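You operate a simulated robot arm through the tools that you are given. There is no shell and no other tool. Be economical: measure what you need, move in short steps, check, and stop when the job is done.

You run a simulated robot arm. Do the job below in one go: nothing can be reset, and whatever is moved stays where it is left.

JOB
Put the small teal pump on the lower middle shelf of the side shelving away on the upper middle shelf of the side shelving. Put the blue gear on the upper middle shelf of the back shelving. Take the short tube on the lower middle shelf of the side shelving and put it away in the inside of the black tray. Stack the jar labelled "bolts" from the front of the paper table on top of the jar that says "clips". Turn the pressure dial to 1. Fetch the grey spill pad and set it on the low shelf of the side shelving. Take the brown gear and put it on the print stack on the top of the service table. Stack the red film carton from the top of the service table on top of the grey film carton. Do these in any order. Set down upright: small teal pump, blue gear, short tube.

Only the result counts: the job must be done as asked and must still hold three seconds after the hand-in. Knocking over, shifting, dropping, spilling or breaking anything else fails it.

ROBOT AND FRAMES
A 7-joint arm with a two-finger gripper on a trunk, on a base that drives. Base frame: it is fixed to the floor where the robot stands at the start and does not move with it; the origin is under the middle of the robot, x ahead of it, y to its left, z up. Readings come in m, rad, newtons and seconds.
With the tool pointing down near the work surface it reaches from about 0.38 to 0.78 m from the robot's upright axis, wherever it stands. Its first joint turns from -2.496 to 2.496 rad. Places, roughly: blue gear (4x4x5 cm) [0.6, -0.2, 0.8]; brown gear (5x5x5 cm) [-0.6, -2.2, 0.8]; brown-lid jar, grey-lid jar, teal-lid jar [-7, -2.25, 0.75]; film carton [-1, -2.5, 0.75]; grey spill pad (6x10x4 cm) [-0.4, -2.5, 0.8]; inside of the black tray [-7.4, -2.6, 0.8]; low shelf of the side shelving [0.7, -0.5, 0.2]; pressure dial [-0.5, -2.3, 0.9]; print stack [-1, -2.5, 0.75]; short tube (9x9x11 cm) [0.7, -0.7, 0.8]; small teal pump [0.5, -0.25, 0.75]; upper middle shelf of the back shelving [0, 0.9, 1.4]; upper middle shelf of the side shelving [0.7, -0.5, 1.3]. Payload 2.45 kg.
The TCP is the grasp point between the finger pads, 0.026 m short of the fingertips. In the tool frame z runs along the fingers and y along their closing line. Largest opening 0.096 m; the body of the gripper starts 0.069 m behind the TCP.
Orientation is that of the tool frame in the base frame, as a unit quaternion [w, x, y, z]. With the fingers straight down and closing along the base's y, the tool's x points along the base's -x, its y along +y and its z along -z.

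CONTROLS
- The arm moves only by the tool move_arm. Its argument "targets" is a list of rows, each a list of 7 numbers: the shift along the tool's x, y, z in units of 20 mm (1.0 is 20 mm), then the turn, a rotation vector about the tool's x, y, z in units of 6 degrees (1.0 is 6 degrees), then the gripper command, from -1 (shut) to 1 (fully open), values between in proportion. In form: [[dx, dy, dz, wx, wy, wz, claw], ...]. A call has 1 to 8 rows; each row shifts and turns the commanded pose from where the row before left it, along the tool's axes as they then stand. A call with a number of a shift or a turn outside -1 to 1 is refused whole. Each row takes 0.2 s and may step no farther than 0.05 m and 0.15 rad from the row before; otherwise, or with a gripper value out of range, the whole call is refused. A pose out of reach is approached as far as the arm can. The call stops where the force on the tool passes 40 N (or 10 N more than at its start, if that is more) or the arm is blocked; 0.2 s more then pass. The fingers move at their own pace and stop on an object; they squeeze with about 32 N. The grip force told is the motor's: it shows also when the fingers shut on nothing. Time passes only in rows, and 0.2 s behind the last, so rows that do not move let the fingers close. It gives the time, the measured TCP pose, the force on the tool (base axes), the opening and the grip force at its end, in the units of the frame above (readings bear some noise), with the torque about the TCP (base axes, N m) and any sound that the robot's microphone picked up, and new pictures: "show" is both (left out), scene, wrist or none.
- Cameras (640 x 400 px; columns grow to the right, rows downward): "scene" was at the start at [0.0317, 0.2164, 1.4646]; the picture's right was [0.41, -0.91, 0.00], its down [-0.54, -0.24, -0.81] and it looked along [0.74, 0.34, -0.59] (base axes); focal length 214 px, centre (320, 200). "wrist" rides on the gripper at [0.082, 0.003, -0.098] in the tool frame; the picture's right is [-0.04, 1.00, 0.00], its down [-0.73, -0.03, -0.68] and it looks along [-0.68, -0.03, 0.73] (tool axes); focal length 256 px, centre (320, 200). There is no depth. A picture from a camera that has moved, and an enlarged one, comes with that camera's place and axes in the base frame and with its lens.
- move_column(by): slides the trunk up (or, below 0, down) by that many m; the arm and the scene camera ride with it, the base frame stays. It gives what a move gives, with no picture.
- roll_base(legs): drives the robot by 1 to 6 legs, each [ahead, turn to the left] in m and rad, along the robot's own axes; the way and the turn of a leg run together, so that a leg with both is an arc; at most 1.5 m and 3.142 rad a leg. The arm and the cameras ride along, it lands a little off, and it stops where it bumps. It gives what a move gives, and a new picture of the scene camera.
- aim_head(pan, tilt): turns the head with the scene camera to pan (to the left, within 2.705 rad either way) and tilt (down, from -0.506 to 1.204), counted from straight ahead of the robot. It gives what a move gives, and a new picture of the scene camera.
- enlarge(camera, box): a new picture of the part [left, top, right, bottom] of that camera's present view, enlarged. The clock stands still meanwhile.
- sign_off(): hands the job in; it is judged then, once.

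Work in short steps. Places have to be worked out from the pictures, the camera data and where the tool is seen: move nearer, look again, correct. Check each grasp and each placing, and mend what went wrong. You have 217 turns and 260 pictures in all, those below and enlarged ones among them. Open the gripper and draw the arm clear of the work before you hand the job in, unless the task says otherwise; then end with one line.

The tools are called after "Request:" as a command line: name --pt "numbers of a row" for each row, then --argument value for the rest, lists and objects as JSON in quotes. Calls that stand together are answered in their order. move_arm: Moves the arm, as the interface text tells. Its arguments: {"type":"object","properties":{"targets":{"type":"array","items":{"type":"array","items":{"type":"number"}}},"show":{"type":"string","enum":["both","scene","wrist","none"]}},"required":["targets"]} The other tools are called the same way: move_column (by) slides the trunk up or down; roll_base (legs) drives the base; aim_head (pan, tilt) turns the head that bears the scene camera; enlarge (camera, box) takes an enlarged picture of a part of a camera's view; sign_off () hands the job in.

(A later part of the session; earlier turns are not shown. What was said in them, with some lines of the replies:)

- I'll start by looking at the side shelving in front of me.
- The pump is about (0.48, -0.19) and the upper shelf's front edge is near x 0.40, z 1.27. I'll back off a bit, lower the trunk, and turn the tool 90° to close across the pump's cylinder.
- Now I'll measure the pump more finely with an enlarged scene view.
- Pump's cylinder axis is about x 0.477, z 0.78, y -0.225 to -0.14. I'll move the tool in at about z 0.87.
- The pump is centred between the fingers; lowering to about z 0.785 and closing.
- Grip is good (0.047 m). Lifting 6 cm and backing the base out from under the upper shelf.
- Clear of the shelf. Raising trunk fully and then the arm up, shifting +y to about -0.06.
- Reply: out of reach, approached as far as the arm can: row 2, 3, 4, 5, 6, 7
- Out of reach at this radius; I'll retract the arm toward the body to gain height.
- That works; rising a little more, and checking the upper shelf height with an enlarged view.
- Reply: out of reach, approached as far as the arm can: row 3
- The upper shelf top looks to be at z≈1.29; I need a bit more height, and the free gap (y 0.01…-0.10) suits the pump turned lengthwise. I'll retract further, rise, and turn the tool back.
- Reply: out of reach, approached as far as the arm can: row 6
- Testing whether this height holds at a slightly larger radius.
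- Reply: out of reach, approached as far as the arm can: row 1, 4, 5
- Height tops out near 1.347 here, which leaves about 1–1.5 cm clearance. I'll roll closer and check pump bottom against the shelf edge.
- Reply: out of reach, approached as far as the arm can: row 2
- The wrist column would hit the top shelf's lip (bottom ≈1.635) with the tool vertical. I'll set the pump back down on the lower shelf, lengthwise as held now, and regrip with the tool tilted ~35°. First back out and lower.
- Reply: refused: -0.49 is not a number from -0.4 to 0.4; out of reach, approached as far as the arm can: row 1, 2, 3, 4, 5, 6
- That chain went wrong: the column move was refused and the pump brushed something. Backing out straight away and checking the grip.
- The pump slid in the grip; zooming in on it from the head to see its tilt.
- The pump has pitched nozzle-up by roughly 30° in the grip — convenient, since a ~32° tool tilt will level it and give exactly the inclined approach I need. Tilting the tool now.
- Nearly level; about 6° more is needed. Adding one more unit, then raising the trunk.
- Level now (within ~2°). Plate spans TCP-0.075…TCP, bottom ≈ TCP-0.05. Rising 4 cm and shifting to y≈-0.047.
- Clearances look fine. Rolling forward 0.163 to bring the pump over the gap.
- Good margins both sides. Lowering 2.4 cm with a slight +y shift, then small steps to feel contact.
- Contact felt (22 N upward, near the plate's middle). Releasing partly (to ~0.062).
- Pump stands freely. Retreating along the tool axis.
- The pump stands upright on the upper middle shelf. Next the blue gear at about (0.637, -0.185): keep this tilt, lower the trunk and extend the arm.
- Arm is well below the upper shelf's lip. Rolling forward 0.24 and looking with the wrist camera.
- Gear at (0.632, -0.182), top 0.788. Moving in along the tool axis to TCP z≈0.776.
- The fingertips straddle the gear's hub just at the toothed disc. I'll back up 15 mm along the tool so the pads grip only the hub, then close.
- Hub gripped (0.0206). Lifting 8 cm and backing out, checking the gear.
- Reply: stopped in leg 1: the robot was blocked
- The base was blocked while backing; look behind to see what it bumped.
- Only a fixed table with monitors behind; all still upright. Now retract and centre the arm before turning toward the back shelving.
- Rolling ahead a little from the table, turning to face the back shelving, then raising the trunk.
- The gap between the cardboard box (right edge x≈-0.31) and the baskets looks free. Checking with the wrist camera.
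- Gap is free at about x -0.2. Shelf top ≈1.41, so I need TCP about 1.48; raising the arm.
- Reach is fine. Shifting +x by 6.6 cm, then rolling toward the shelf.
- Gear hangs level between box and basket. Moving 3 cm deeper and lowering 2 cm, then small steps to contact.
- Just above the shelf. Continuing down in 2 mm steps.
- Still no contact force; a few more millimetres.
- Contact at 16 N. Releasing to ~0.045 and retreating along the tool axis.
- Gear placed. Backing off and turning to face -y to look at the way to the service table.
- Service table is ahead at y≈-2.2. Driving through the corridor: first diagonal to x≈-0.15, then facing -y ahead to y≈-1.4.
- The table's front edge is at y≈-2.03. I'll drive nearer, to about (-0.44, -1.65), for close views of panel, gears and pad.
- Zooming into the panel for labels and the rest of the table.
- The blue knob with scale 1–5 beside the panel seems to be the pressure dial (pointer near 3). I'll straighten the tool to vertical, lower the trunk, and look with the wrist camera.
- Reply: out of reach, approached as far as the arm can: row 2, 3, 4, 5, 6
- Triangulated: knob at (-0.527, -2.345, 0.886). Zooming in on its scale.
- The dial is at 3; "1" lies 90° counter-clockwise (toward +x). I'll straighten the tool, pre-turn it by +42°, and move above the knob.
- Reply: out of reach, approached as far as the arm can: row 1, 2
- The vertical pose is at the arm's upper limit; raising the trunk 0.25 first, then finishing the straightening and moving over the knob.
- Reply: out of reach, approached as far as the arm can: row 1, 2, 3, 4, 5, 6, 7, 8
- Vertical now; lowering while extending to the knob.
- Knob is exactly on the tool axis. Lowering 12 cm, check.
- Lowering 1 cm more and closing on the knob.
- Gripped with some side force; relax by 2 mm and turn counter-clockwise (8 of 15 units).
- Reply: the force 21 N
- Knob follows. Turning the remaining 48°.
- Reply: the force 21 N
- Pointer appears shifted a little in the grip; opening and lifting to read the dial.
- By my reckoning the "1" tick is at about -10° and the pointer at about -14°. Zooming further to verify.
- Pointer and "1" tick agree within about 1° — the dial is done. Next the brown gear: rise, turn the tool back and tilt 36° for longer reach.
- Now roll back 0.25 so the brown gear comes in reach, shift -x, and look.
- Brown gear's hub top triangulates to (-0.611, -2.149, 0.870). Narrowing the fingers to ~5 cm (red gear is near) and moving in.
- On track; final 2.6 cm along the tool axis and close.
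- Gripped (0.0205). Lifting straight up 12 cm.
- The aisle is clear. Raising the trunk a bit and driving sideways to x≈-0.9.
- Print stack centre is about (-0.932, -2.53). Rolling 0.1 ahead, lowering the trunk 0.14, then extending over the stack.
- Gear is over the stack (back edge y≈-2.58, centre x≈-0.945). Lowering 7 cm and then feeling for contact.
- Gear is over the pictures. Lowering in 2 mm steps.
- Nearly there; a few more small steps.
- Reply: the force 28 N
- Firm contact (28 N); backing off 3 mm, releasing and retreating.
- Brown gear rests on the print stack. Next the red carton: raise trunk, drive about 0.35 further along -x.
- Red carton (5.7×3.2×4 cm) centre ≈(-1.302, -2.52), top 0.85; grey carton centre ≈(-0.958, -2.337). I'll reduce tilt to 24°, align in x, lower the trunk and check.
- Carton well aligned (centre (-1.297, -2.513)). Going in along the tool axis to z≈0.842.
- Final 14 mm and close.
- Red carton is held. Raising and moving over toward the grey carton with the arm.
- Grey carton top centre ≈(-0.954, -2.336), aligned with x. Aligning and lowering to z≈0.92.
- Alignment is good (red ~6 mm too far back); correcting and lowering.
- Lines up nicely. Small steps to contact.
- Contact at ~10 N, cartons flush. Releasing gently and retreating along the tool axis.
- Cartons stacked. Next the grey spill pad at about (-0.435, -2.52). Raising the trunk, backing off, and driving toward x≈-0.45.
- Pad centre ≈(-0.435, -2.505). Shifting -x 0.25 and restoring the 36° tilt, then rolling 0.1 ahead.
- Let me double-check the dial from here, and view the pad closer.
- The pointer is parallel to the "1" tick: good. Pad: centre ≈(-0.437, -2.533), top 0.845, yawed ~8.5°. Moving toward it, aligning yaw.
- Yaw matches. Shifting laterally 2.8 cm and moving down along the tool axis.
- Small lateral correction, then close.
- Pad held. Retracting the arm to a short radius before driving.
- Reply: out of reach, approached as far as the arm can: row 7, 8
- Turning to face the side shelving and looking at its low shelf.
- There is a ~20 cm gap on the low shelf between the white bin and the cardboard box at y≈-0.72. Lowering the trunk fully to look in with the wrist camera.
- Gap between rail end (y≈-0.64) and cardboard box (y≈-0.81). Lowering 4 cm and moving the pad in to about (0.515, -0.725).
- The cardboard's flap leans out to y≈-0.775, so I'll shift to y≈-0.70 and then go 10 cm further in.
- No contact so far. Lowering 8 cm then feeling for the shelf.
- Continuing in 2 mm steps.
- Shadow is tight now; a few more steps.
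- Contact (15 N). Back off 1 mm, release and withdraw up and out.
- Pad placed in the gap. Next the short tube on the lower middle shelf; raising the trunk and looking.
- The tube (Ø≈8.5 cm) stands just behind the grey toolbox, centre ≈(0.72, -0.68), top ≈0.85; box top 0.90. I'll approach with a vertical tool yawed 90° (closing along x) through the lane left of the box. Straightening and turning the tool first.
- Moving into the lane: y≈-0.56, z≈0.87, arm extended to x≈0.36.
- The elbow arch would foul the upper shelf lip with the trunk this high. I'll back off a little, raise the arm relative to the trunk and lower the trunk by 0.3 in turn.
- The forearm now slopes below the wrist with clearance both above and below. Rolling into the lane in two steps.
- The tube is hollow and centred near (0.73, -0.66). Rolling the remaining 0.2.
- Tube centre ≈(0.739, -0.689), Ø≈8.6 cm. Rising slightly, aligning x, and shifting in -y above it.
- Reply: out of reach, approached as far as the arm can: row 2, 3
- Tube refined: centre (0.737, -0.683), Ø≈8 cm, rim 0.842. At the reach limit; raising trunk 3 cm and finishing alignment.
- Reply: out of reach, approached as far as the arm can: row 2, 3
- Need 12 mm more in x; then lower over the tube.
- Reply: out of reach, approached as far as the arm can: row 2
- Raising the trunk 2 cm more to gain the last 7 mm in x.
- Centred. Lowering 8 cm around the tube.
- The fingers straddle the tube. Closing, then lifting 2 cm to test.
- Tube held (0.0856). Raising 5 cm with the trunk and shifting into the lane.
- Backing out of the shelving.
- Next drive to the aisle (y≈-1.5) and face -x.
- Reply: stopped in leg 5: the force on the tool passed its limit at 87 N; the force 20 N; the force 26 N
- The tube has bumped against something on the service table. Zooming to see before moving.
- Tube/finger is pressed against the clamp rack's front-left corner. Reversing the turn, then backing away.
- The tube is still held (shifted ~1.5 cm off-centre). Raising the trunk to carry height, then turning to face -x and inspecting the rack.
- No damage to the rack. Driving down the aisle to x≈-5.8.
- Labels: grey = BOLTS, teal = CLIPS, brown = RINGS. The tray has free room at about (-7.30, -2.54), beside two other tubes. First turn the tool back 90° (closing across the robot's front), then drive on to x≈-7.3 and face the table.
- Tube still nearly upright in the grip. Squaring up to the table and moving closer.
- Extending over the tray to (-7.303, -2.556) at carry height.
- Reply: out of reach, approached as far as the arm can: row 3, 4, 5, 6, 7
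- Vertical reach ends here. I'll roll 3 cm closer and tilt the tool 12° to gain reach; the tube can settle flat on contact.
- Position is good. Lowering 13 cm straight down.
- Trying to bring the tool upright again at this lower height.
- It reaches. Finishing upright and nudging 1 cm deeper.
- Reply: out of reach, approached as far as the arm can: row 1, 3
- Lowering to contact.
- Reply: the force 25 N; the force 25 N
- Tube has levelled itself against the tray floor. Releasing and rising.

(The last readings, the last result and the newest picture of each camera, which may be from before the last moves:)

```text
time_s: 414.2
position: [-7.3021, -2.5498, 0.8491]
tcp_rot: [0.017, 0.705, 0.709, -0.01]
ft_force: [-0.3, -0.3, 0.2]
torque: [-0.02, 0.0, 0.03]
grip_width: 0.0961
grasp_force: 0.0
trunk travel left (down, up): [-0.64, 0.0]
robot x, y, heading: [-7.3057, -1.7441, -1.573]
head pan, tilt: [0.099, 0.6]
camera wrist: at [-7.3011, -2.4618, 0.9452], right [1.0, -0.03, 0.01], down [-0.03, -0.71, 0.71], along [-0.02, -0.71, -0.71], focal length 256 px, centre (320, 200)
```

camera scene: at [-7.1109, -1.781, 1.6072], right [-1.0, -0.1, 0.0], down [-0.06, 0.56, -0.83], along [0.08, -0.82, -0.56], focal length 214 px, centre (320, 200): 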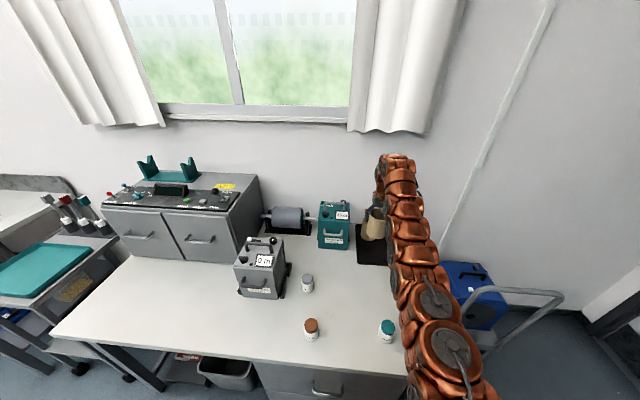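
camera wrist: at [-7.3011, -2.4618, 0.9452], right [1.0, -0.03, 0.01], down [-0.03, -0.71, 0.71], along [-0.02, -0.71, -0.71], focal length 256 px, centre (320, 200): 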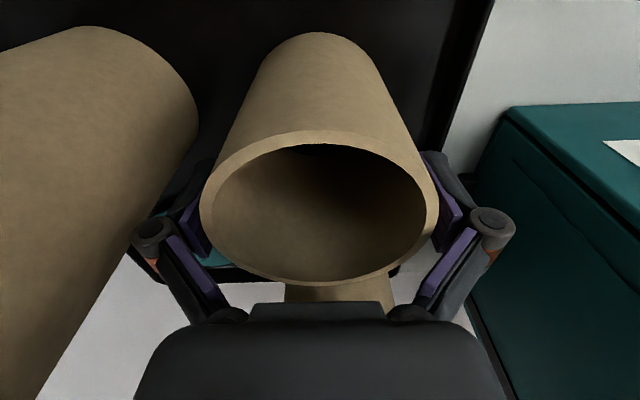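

Tilting 12° again (free of the tube) to keep reach, then rising.

Request:
move_arm --pt "0 0 0 0 -0.5 0 1" --pt "0 0 0 0 -1 0 1" --pt "-0.16 0 -0.7 0 -0.2 0 1" --pt "-0.208 0 -0.978 0 0 0 1" --pt "-0.208 0 -0.978 0 0 0 1" --pt "-0.208 0 -0.978 0 0 0 1" --pt "-0.208 0 -0.978 0 0 0 1" --pt "-0.208 0 -0.978 0 0 0 1" --show "both"

```text
time_s: 414.9
position: [-7.3266, -2.5574, 0.8391]
tcp_rot: [0.043, 0.72, 0.689, -0.076]
ft_force: [-2.7, -1.7, 16.6]
torque: [0.63, -0.24, 0.08]
grip_width: 0.0966
grasp_force: 14.7
trunk travel left (down, up): [-0.64, 0.0]
robot x, y, heading: [-7.3039, -1.7429, -1.566]
head pan, tilt: [0.099, 0.6]
stopped in row 3: the force on the tool passed its limit at 47 N (the readings are from after the stop); the commanded pose is now the measured one
camera scene: at [-7.1107, -1.7797, 1.6073], right [-1.0, -0.1, 0.0], down [-0.06, 0.56, -0.83], along [0.08, -0.82, -0.56], focal length 214 px, centre (320, 200)
camera wrist: at [-7.3173, -2.4594, 0.9221], right [1.0, -0.09, -0.04], down [-0.02, -0.61, 0.79], along [-0.09, -0.79, -0.61], focal length 256 px, centre (320, 200)
```

scene: 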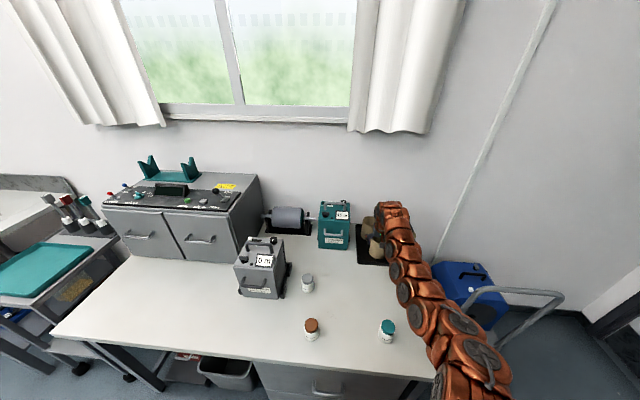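
wrist: 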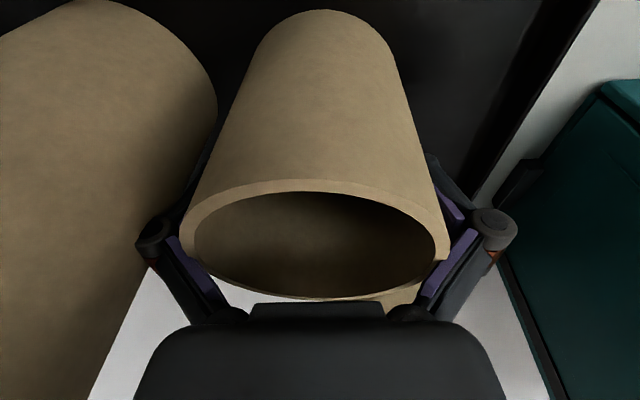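

Something was touched while tilting. Inspecting closely before any further move.

Request:
enlarge --camera "scene" --box '[350, 195, 410, 270]'

Request:
enlarge --camera "wrist" --box '[120, 120, 520, 370]'

```text
5.33 times, centred on (380, 232) of scene
camera zoom: at [-7.1107, -1.7797, 1.6073], right [-1.0, -0.1, 0.0], down [-0.06, 0.56, -0.83], along [0.08, -0.82, -0.56], focal length 1144 px, centre (0, 27)
```

zoom: 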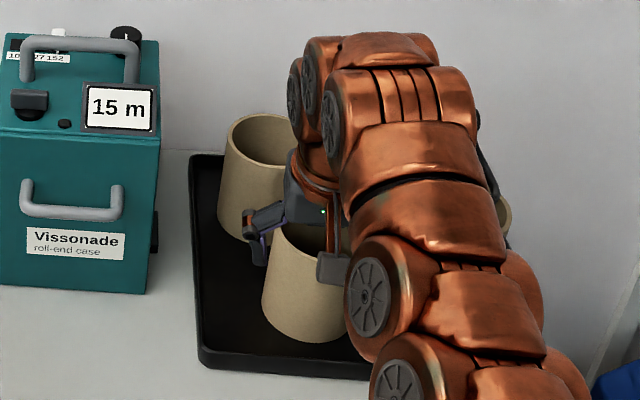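

```text
1.60 times, centred on (320, 245) of wrist
camera zoom: at [-7.3173, -2.4594, 0.9221], right [1.0, -0.09, -0.04], down [-0.02, -0.61, 0.79], along [-0.09, -0.79, -0.61], focal length 410 px, centre (320, 128)
```

zoom: 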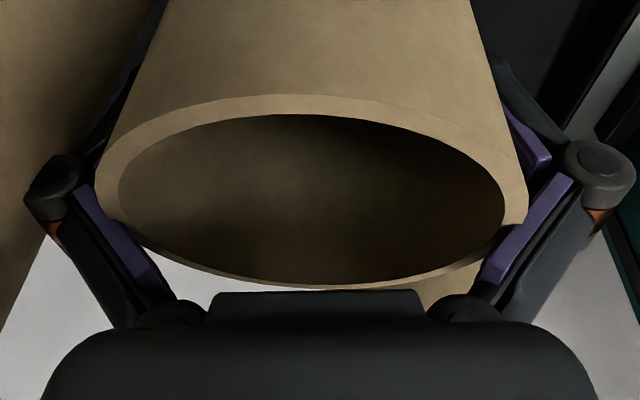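

The tube stands; the palm was pressing on its rim. Moving straight up in small steps.

Request:
move_arm --pt "-0.085 -0.02 -0.493 0 0 0 1" --pt "-0.085 -0.02 -0.493 0 0 0 1" --show "wrist"

```text
time_s: 415.5
position: [-7.3259, -2.5575, 0.8562]
tcp_rot: [0.041, 0.72, 0.689, -0.074]
ft_force: [0.1, -0.3, 1.0]
torque: [-0.02, -0.01, 0.0]
grip_width: 0.0959
grasp_force: 0.1
trunk travel left (down, up): [-0.64, 0.0]
robot x, y, heading: [-7.3059, -1.7444, -1.572]
head pan, tilt: [0.099, 0.6]
camera wrist: at [-7.3167, -2.4597, 0.9403], right [1.0, -0.09, -0.03], down [-0.03, -0.61, 0.79], along [-0.09, -0.79, -0.61], focal length 256 px, centre (320, 200)
```

wrist: 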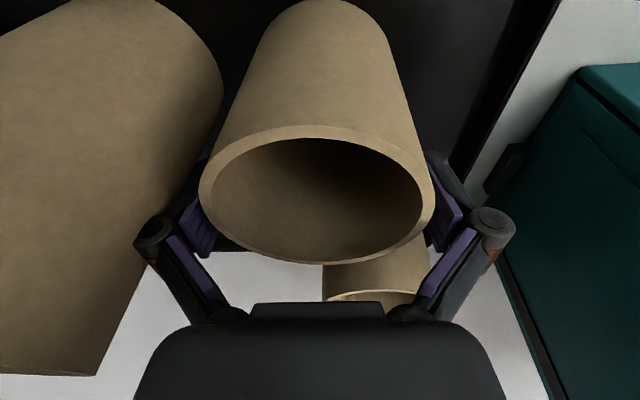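

Free again (no force). Continuing straight up.

Request:
move_arm --pt "-0.17 -0.04 -0.98 0 0 0 1" --pt "-0.17 -0.04 -0.98 0 0 0 1" --pt "-0.17 -0.04 -0.98 0 0 0 1" --pt "-0.17 -0.04 -0.98 0 0 0 1" --pt "-0.17 -0.04 -0.98 0 0 0 1" --show "wrist"

Request:
enlarge --camera "scene" --box '[340, 190, 420, 270]'

```text
time_s: 416.7
position: [-7.3275, -2.5585, 0.9562]
tcp_rot: [0.041, 0.719, 0.689, -0.074]
ft_force: [-0.2, -0.8, -0.1]
torque: [-0.01, -0.02, -0.02]
grip_width: 0.096
grasp_force: 0.1
trunk travel left (down, up): [-0.64, 0.0]
robot x, y, heading: [-7.3017, -1.7408, -1.574]
head pan, tilt: [0.099, 0.6]
camera wrist: at [-7.3176, -2.4597, 1.0402], right [1.0, -0.09, -0.03], down [-0.03, -0.61, 0.79], along [-0.09, -0.79, -0.61], focal length 256 px, centre (320, 200)
```

wrist: 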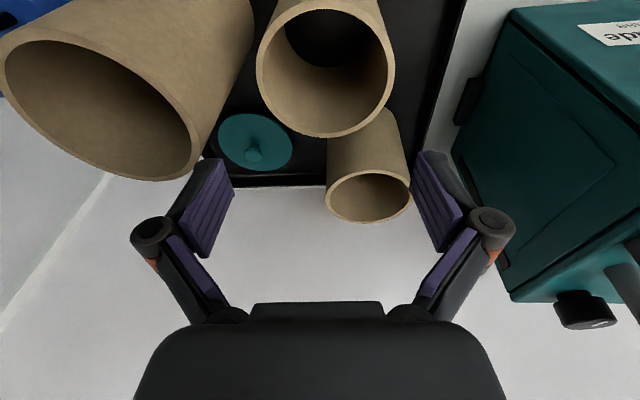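

```text
5.00 times, centred on (380, 230) of scene
camera zoom: at [-7.1109, -1.7813, 1.6072], right [-0.99, -0.1, 0.0], down [-0.06, 0.56, -0.82], along [0.08, -0.82, -0.57], focal length 1072 px, centre (20, 50)
```

zoom: 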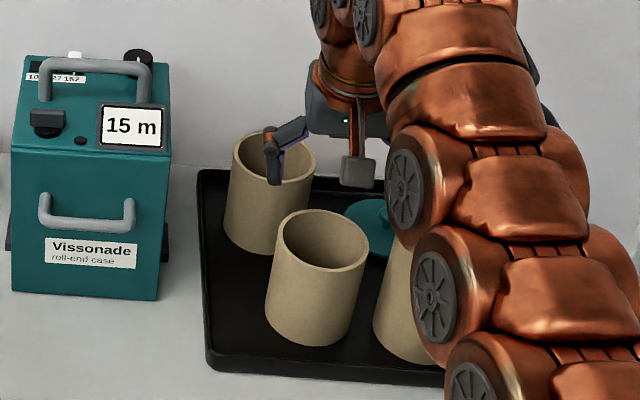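

Tube stands upright in the tray, everything else is in place. Now the jars: back off 8 cm, retract and square the tool to vertical.

Request:
roll_base --legs '[[-0.08, 0]]'

Request:
move_arm --pt "0.98 0 -0.17 0 0 0 1" --pt "0.98 0 -0.17 0 0 0 1" --pt "0.98 0 -0.17 0 0 0 1" --pt "0.98 0 -0.17 0 0 0 1" --pt "0.98 0 -0.17 0 0 0 1" --pt "0.98 0 -0.17 0 0 0 1" --pt "0 0 0 -0.2 0.8 -0.19 1" --pt "0 0 0 -0.2 0.8 -0.19 1" --show "wrist"

```text
time_s: 417.7
position: [-7.3286, -2.4782, 0.9553]
tcp_rot: [0.042, 0.72, 0.689, -0.074]
ft_force: [-0.3, 0.9, -0.3]
torque: [0.0, -0.01, 0.02]
grip_width: 0.096
grasp_force: 0.0
trunk travel left (down, up): [-0.64, 0.0]
robot x, y, heading: [-7.3072, -1.663, -1.573]
head pan, tilt: [0.099, 0.6]
camera scene: at [-7.1109, -1.7016, 1.6071], right [-0.99, -0.1, 0.0], down [-0.06, 0.56, -0.82], along [0.08, -0.82, -0.57], focal length 214 px, centre (320, 200)
```

scene: 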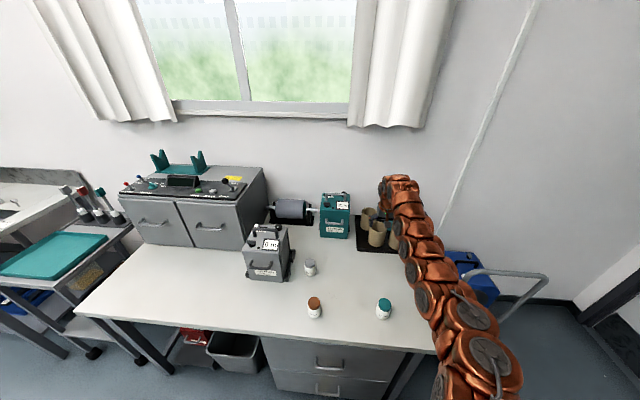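

```text
time_s: 419.5
position: [-7.3218, -2.3599, 0.957]
tcp_rot: [-0.003, 0.708, 0.706, 0.001]
ft_force: [0.3, 0.2, -0.2]
torque: [-0.01, 0.04, 0.0]
grip_width: 0.0962
grasp_force: 0.1
trunk travel left (down, up): [-0.64, 0.0]
robot x, y, heading: [-7.3047, -1.6626, -1.571]
head pan, tilt: [0.099, 0.6]
camera wrist: at [-7.3192, -2.2761, 1.0563], right [1.0, -0.04, 0.0], down [-0.03, -0.74, 0.68], along [-0.03, -0.68, -0.74], focal length 256 px, centre (320, 200)
```

wrist: 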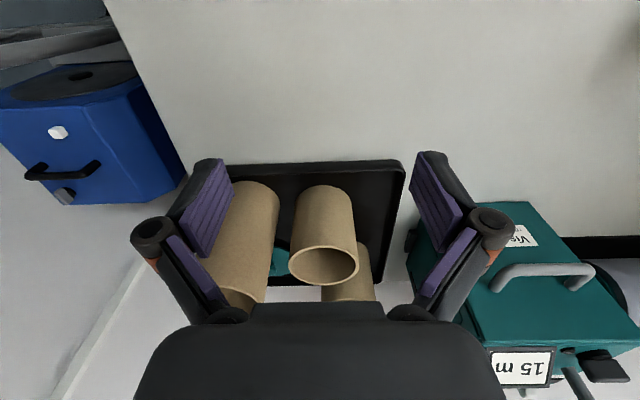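

Moving toward the BOLTS jar at about (-7.0, -2.30).

Request:
move_arm --pt "0.3 1 0 0 0 0 0.7" --pt "0.3 1 0 0 0 0 0.7" --pt "0.3 1 0 0 0 0 0.7" --pt "0.3 1 0 0 0 0 0.7" --pt "0.3 1 0 0 0 0 0.7" --pt "0.3 1 0 0 0 0 0.7" --pt "0.3 1 0 0 0 0 0.7" --pt "0.3 1 0 0 0 0 0.7" --show "none"

Request:
move_arm --pt "0.3 1 0 0 0 0 0.7" --pt "0.3 1 0 0 0 0 0.7" --pt "0 1 0 0 0 0 0.7" --pt "0 1 0 0 0 0 0.7" --pt "0 1 0 0 0 0 0.7" --pt "0 1 0 0 0 0 0.7" --show "wrist"

Request:
enlarge --camera "scene" --box '[260, 230, 420, 330]'

```text
time_s: 421.3
position: [-7.1601, -2.3107, 0.9549]
tcp_rot: [-0.003, 0.709, 0.705, 0.0]
ft_force: [0.4, 0.3, -0.5]
torque: [-0.02, -0.05, -0.03]
grip_width: 0.0815
grasp_force: 0.1
trunk travel left (down, up): [-0.64, 0.0]
robot x, y, heading: [-7.3062, -1.6626, -1.574]
head pan, tilt: [0.099, 0.6]
```

```text
time_s: 422.7
position: [-7.0432, -2.3008, 0.9569]
tcp_rot: [-0.001, 0.709, 0.705, 0.0]
ft_force: [-0.9, 0.0, 0.2]
torque: [-0.05, 0.0, 0.0]
grip_width: 0.0817
grasp_force: 0.0
trunk travel left (down, up): [-0.64, 0.0]
robot x, y, heading: [-7.3026, -1.6629, -1.571]
head pan, tilt: [0.099, 0.6]
camera wrist: at [-7.0398, -2.2178, 1.0567], right [1.0, -0.04, 0.0], down [-0.03, -0.73, 0.68], along [-0.03, -0.68, -0.74], focal length 256 px, centre (320, 200)
```

wrist: 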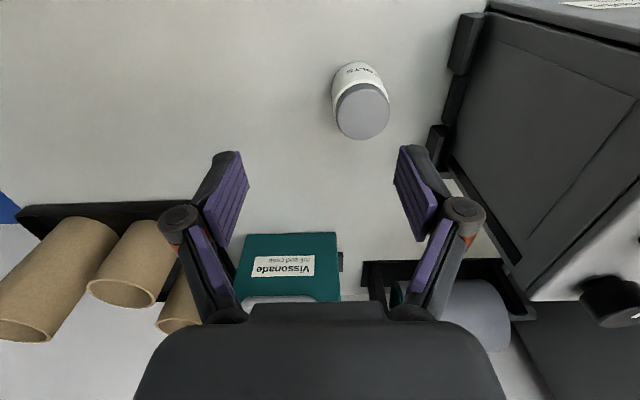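

```text
4.00 times, centred on (340, 280) of scene
camera zoom: at [-7.1109, -1.7013, 1.6072], right [-0.99, -0.1, 0.0], down [-0.06, 0.56, -0.83], along [0.08, -0.82, -0.56], focal length 858 px, centre (240, -120)
```

zoom: 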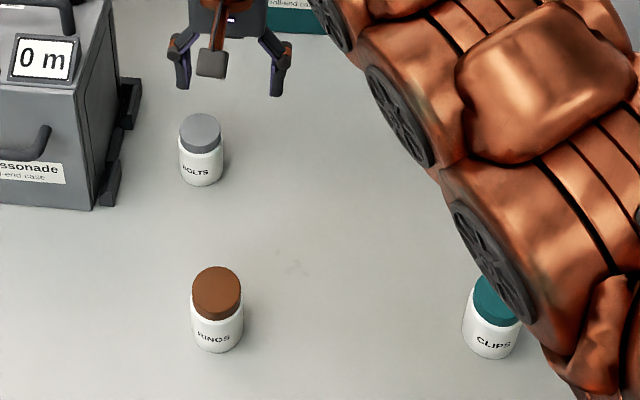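

BOLTS lid top triangulates to (-7.010, -2.305, 0.864). Aligning and lowering to z≈0.86 first.

Request:
move_arm --pt "-0.1 0.85 0.5 0 0 0 0.7" --pt "-0.1 0.82 0.5 0 0 0 0.7" --pt "0 0 1 0 0 0 0.7" --pt "0 0 1 0 0 0 0.7" --pt "0 0 0.8 0 0 0 0.7" --show "wrist"

```text
time_s: 423.9
position: [-7.0083, -2.3044, 0.881]
tcp_rot: [-0.002, 0.708, 0.706, 0.001]
ft_force: [0.6, -0.5, 0.5]
torque: [-0.01, 0.04, 0.0]
grip_width: 0.0814
grasp_force: 0.1
trunk travel left (down, up): [-0.64, 0.0]
robot x, y, heading: [-7.3064, -1.6618, -1.569]
head pan, tilt: [0.099, 0.6]
camera wrist: at [-7.0058, -2.2215, 0.9801], right [1.0, -0.04, 0.0], down [-0.03, -0.74, 0.68], along [-0.03, -0.68, -0.74], focal length 256 px, centre (320, 200)
```

wrist: 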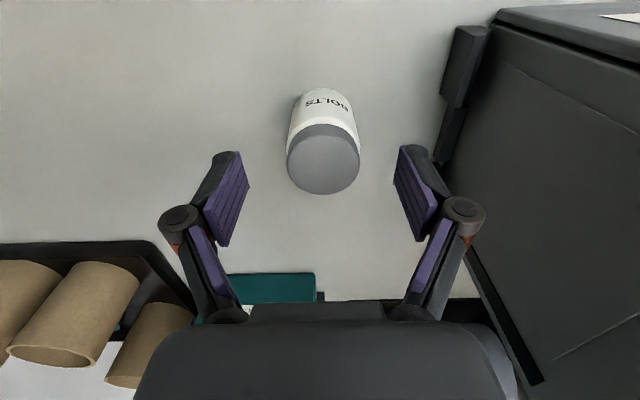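

Aligned. Lowering 3.8 cm and gripping.

Request:
move_arm --pt "0 0.05 1 0 0 0 0.7" --pt "0 0 0.9 0 0 0 0.7" --pt "0 0 0 0 0 0 -1" --pt "0 0 0 0 0 0 -1" --pt "0 0 0 0 0 0 -1" --pt "0 0 0 0 0 0 -1" --show "none"

Request:
move_arm --pt "0 0 -1 0 0 0 -1" --pt "0 0 -1 0 0 0 -1" --pt "0 0 -1 0 0 0 -1" --pt "0 0 -1 0 0 0 -1" --pt "0 0 -1 0 0 0 -1" --pt "0 0 -1 0 0 0 -1" --pt "0 0 -1 0 0 0 -1" --show "wrist"

```text
time_s: 425.3
position: [-7.0064, -2.3043, 0.8414]
tcp_rot: [-0.002, 0.708, 0.706, 0.0]
ft_force: [-0.3, -1.1, 0.6]
torque: [0.02, 0.0, -0.01]
grip_width: 0.0487
grasp_force: 31.7
trunk travel left (down, up): [-0.64, 0.0]
robot x, y, heading: [-7.302, -1.6645, -1.57]
head pan, tilt: [0.099, 0.6]
```

```text
time_s: 426.9
position: [-7.0089, -2.3056, 0.9814]
tcp_rot: [-0.003, 0.708, 0.706, 0.0]
ft_force: [1.1, -0.5, -1.3]
torque: [0.02, 0.02, 0.02]
grip_width: 0.0483
grasp_force: 31.9
trunk travel left (down, up): [-0.64, 0.0]
robot x, y, heading: [-7.301, -1.6595, -1.569]
head pan, tilt: [0.099, 0.6]
camera wrist: at [-7.005, -2.223, 1.0817], right [1.0, -0.04, 0.0], down [-0.03, -0.74, 0.68], along [-0.03, -0.68, -0.74], focal length 256 px, centre (320, 200)
```

wrist: 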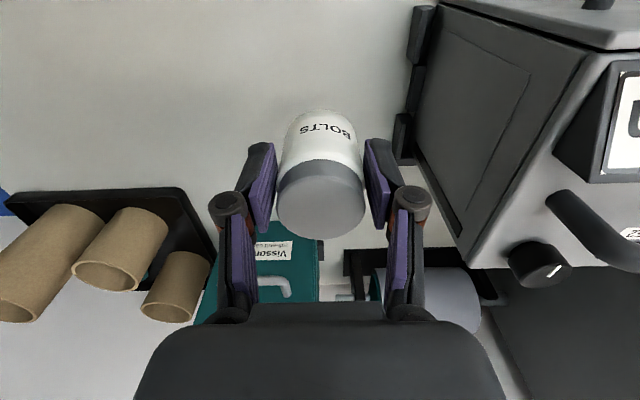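

BOLTS jar held. Backing the robot 12 cm and moving the jar over to x≈-7.3, slightly in front of CLIPS.

Request:
roll_base --legs '[[-0.12, 0]]'

Request:
move_arm --pt "0.5 -1 0 0 0 0 -1" --pt "0.5 -1 0 0 0 0 -1" --pt "0.5 -1 0 0 0 0 -1" --pt "0.5 -1 0 0 0 0 -1" --pt "0.5 -1 0 0 0 0 -1" --pt "0.5 -1 0 0 0 0 -1" --pt "0 -1 0 0 0 0 -1" --pt "0 -1 0 0 0 0 -1" --show "none"

Request:
move_arm --pt "0 -1 0 0 0 0 -1" --pt "0 -1 0 0 0 0 -1" --pt "0 -1 0 0 0 0 -1" --pt "0 -1 0 0 0 0 -1" --pt "0 -1 0 0 0 0 -1" --pt "0 -1 0 0 0 0 -1" --show "wrist"

Request:
enlarge --camera "scene" --box '[320, 230, 440, 320]'

```text
time_s: 428.2
position: [-7.0076, -2.1868, 0.9806]
tcp_rot: [-0.004, 0.708, 0.706, 0.0]
ft_force: [-0.2, -0.1, -0.8]
torque: [0.02, -0.01, -0.02]
grip_width: 0.0486
grasp_force: 32.5
trunk travel left (down, up): [-0.64, 0.0]
robot x, y, heading: [-7.3008, -1.5434, -1.569]
head pan, tilt: [0.099, 0.6]
camera scene: at [-7.1106, -1.5831, 1.6071], right [-0.99, -0.1, 0.0], down [-0.06, 0.56, -0.82], along [0.08, -0.82, -0.57], focal length 214 px, centre (320, 200)
```

scene: 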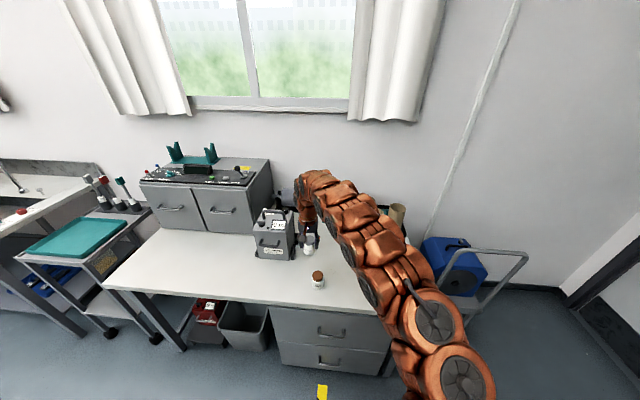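

```text
time_s: 430.0
position: [-7.1676, -2.1261, 0.9816]
tcp_rot: [-0.003, 0.708, 0.706, 0.001]
ft_force: [0.4, 0.2, -2.3]
torque: [0.02, 0.01, 0.01]
grip_width: 0.0483
grasp_force: 32.0
trunk travel left (down, up): [-0.64, 0.0]
robot x, y, heading: [-7.3008, -1.5418, -1.569]
head pan, tilt: [0.099, 0.6]
```

```text
time_s: 431.4
position: [-7.2865, -2.1263, 0.9822]
tcp_rot: [-0.003, 0.708, 0.707, 0.001]
ft_force: [0.0, 0.9, -1.7]
torque: [0.02, 0.03, 0.02]
grip_width: 0.0485
grasp_force: 32.6
trunk travel left (down, up): [-0.64, 0.0]
robot x, y, heading: [-7.303, -1.5441, -1.571]
head pan, tilt: [0.099, 0.6]
camera wrist: at [-7.2851, -2.0434, 1.0823], right [1.0, -0.04, 0.0], down [-0.03, -0.74, 0.68], along [-0.03, -0.68, -0.74], focal length 256 px, centre (320, 200)
```

wrist: 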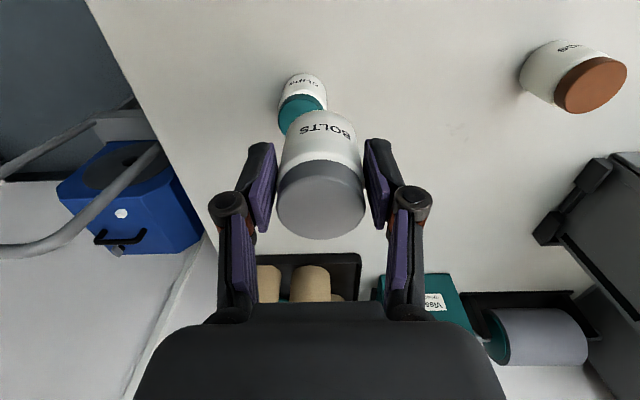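

```text
4.44 times, centred on (380, 275) of scene
camera zoom: at [-7.1106, -1.5828, 1.6071], right [-0.99, -0.1, 0.0], down [-0.06, 0.56, -0.82], along [0.08, -0.82, -0.57], focal length 953 px, centre (53, -133)
```

zoom: 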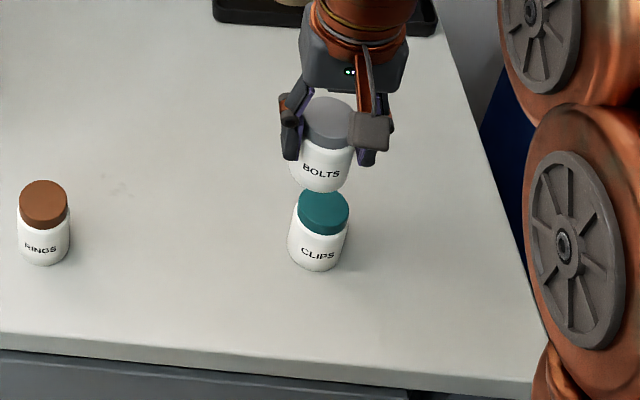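

CLIPS at (-7.303, -2.141). Shifting the jar over it and lowering to ~2 cm above.

Request:
move_arm --pt "-0.35 -0.3 0.5 0 0 0 -1" --pt "-0.35 -0.3 0.5 0 0 0 -1" --pt "-0.35 -0.27 0.5 0 0 0 -1" --pt "0 0 0.9 0 0 0 -1" --show "wrist"

Request:
enlarge --camera "scene" --box '[350, 240, 410, 300]'

```text
time_s: 432.4
position: [-7.3049, -2.1472, 0.9348]
tcp_rot: [-0.004, 0.708, 0.706, 0.001]
ft_force: [0.1, 0.2, -1.3]
torque: [0.0, -0.02, -0.02]
grip_width: 0.0485
grasp_force: 32.3
trunk travel left (down, up): [-0.64, 0.0]
robot x, y, heading: [-7.3044, -1.544, -1.574]
head pan, tilt: [0.099, 0.6]
camera wrist: at [-7.3025, -2.0644, 1.0337], right [1.0, -0.04, 0.0], down [-0.03, -0.74, 0.68], along [-0.03, -0.67, -0.74], focal length 256 px, centre (320, 200)
```

wrist: 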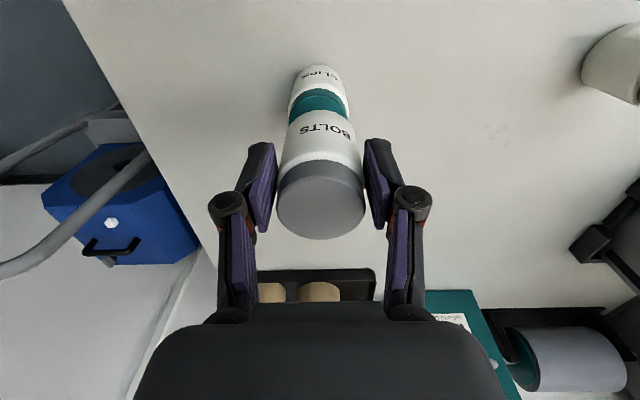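

```text
6.67 times, centred on (380, 270) of scene
camera zoom: at [-7.1109, -1.5827, 1.6071], right [-0.99, -0.1, 0.0], down [-0.06, 0.56, -0.83], along [0.08, -0.82, -0.56], focal length 1430 px, centre (-80, -267)
```

zoom: 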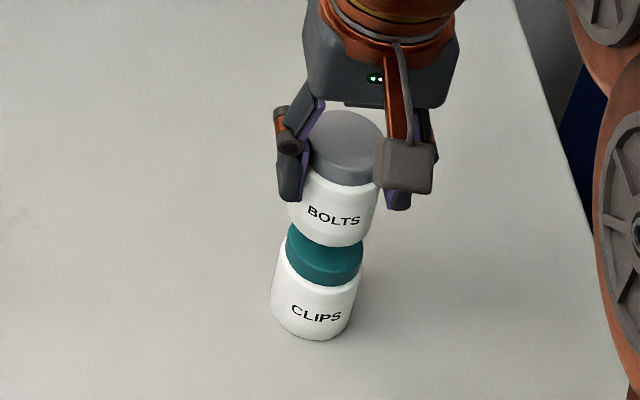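

Alignment matches within ~3 mm. Lowering to contact.

Request:
move_arm --pt "0 -0.05 0.5 0 0 0 -1" --pt "0 0 0.4 0 0 0 -1" --pt "0 0 0.1 0 0 0 -1" --show "none"

Request:
move_arm --pt "0 0 0.1 0 0 0 -1" --pt "0 0 0.1 0 0 0 -1" --show "none"

```text
time_s: 433.2
position: [-7.306, -2.1475, 0.9148]
tcp_rot: [-0.002, 0.708, 0.706, 0.0]
ft_force: [0.7, -0.4, -0.7]
torque: [0.02, 0.0, 0.03]
grip_width: 0.0485
grasp_force: 32.6
trunk travel left (down, up): [-0.64, 0.0]
robot x, y, heading: [-7.3066, -1.5463, -1.569]
head pan, tilt: [0.099, 0.6]
```

```text
time_s: 433.8
position: [-7.3069, -2.1479, 0.9138]
tcp_rot: [-0.002, 0.709, 0.705, 0.001]
ft_force: [-0.2, 1.4, 3.5]
torque: [0.07, -0.02, 0.03]
grip_width: 0.0483
grasp_force: 32.1
trunk travel left (down, up): [-0.64, 0.0]
robot x, y, heading: [-7.3044, -1.5404, -1.571]
head pan, tilt: [0.099, 0.6]
```

Request:
move_arm --pt "0 0 0.06 0 0 0 -1" --pt "0 0 0 0 0 0 -1" --show "wrist"

Request:
enlarge --camera "scene" --box '[350, 240, 410, 300]'

```text
time_s: 434.4
position: [-7.3053, -2.1468, 0.9127]
tcp_rot: [-0.002, 0.708, 0.706, 0.0]
ft_force: [1.0, 1.6, 21.2]
torque: [0.01, -0.21, -0.01]
grip_width: 0.0483
grasp_force: 32.3
trunk travel left (down, up): [-0.64, 0.0]
robot x, y, heading: [-7.3029, -1.5425, -1.567]
head pan, tilt: [0.099, 0.6]
camera wrist: at [-7.3037, -2.064, 1.0114], right [1.0, -0.04, 0.0], down [-0.03, -0.73, 0.68], along [-0.03, -0.68, -0.73], focal length 256 px, centre (320, 200)
```

wrist: 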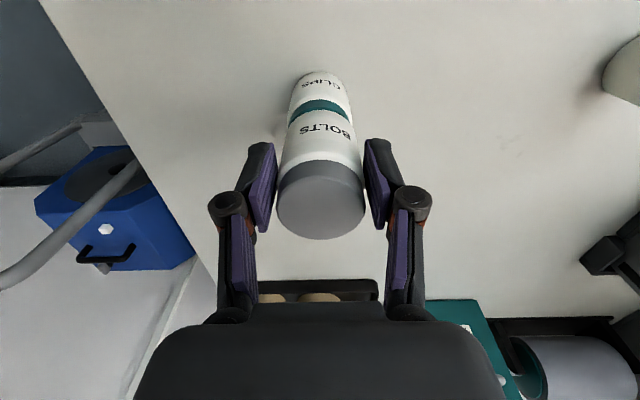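

```text
6.67 times, centred on (380, 270) of scene
camera zoom: at [-7.1107, -1.5815, 1.6074], right [-0.99, -0.1, 0.0], down [-0.06, 0.56, -0.83], along [0.08, -0.82, -0.56], focal length 1430 px, centre (-80, -267)
```

zoom: 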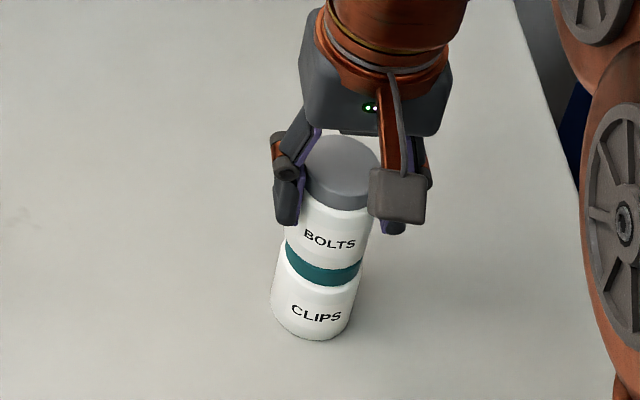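

Well aligned with firm contact. Easing off 1 mm, releasing symmetrically and rising.

Request:
move_arm --pt "0 0 -0.06 0 0 0 -1" --pt "0 0 0 0 0 0 0.2" --pt "0 0 0 0 0 0 0.6" --pt "0 0 0 0 0 0 0.6" --pt "0 0 -0.5 0 0 0 0.6" --pt "0 0 -1 0 0 0 0.6" --pt "0 0 -1 0 0 0 0.6" --pt "0 0 -1 0 0 0 0.6" --show "wrist"

Request:
enlarge --camera "scene" --box '[340, 220, 420, 300]'

```text
time_s: 436.2
position: [-7.3051, -2.1473, 0.9809]
tcp_rot: [-0.002, 0.708, 0.706, 0.0]
ft_force: [-0.5, -0.6, -0.2]
torque: [0.0, -0.01, 0.01]
grip_width: 0.0767
grasp_force: 0.1
trunk travel left (down, up): [-0.64, 0.0]
robot x, y, heading: [-7.3027, -1.5438, -1.572]
head pan, tilt: [0.099, 0.6]
camera wrist: at [-7.3026, -2.0644, 1.0803], right [1.0, -0.04, 0.0], down [-0.03, -0.74, 0.68], along [-0.03, -0.68, -0.74], focal length 256 px, centre (320, 200)
```

wrist: 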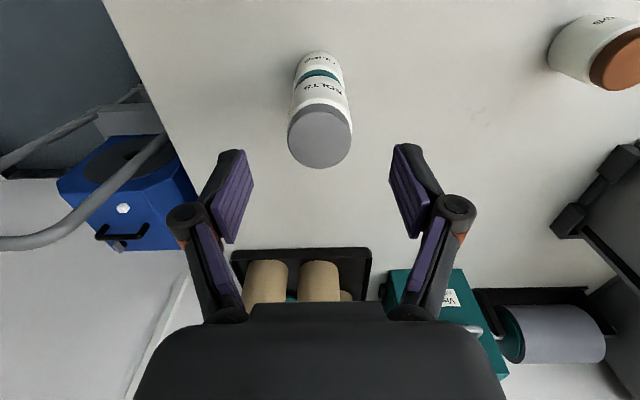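

```text
5.00 times, centred on (380, 260) of scene
camera zoom: at [-7.1109, -1.5829, 1.6071], right [-0.99, -0.1, 0.0], down [-0.06, 0.56, -0.82], along [0.08, -0.82, -0.57], focal length 1072 px, centre (20, -100)
```

zoom: 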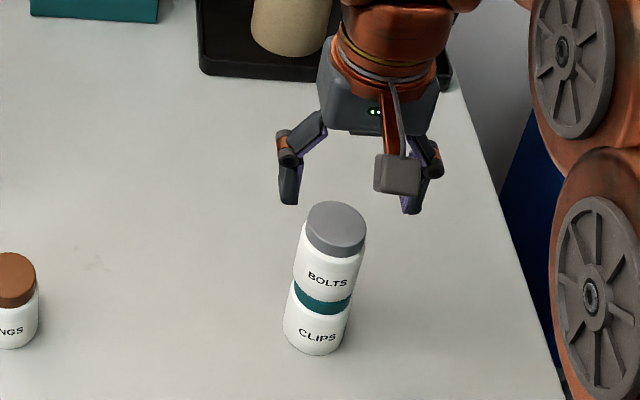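

All stacked. Rising further and backing away from the table.

Request:
move_arm --pt "0 0 -1 0 0 0 1" --pt "0 0 -1 0 0 0 1" --pt "0 0 -1 0 0 0 1" --pt "0 0 -1 0 0 0 1" --pt "0 0 -1 0 0 0 1" --show "none"

Request:
roll_base --legs '[[-0.3, 0]]'

Request:
enlarge --camera "scene" --box '[240, 170, 420, 290]'

```text
time_s: 437.4
position: [-7.3063, -2.1475, 1.0819]
tcp_rot: [-0.003, 0.708, 0.706, 0.0]
ft_force: [1.2, 0.4, -0.3]
torque: [0.02, 0.03, -0.01]
grip_width: 0.096
grasp_force: 0.1
trunk travel left (down, up): [-0.64, 0.0]
robot x, y, heading: [-7.3045, -1.5454, -1.573]
head pan, tilt: [0.099, 0.6]
```

```text
time_s: 439.4
position: [-7.3048, -1.8504, 1.081]
tcp_rot: [-0.003, 0.708, 0.706, 0.001]
ft_force: [0.5, -0.5, 0.4]
torque: [-0.01, -0.01, -0.04]
grip_width: 0.0963
grasp_force: 0.0
trunk travel left (down, up): [-0.64, 0.0]
robot x, y, heading: [-7.3022, -1.2467, -1.57]
head pan, tilt: [0.099, 0.6]
camera scene: at [-7.1113, -1.2858, 1.6071], right [-0.99, -0.1, 0.0], down [-0.06, 0.56, -0.82], along [0.08, -0.82, -0.57], focal length 214 px, centre (320, 200)
```

scene: 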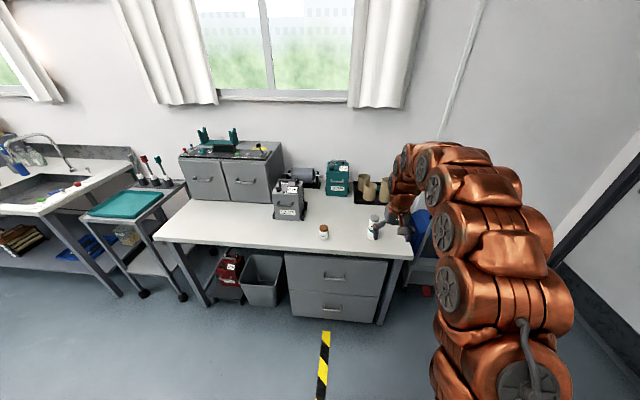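

```text
3.33 times, centred on (330, 230) of scene
camera zoom: at [-7.1113, -1.2858, 1.6071], right [-0.99, -0.1, 0.0], down [-0.06, 0.56, -0.82], along [0.08, -0.82, -0.57], focal length 715 px, centre (287, 100)
```

zoom: 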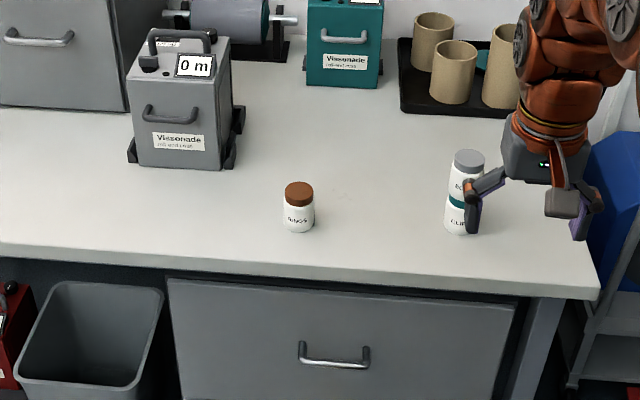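

All eight parts are done and seen in place; the gripper is open and the arm clear. Handing in.

Request:
sign_off

```text
The job is handed in.
```

All eight parts of the job were done and checked in pictures before hand-in. Along the way the base bumped the desk with the monitors once, and the tube touched the clamp rack once; neither showed any visible change.
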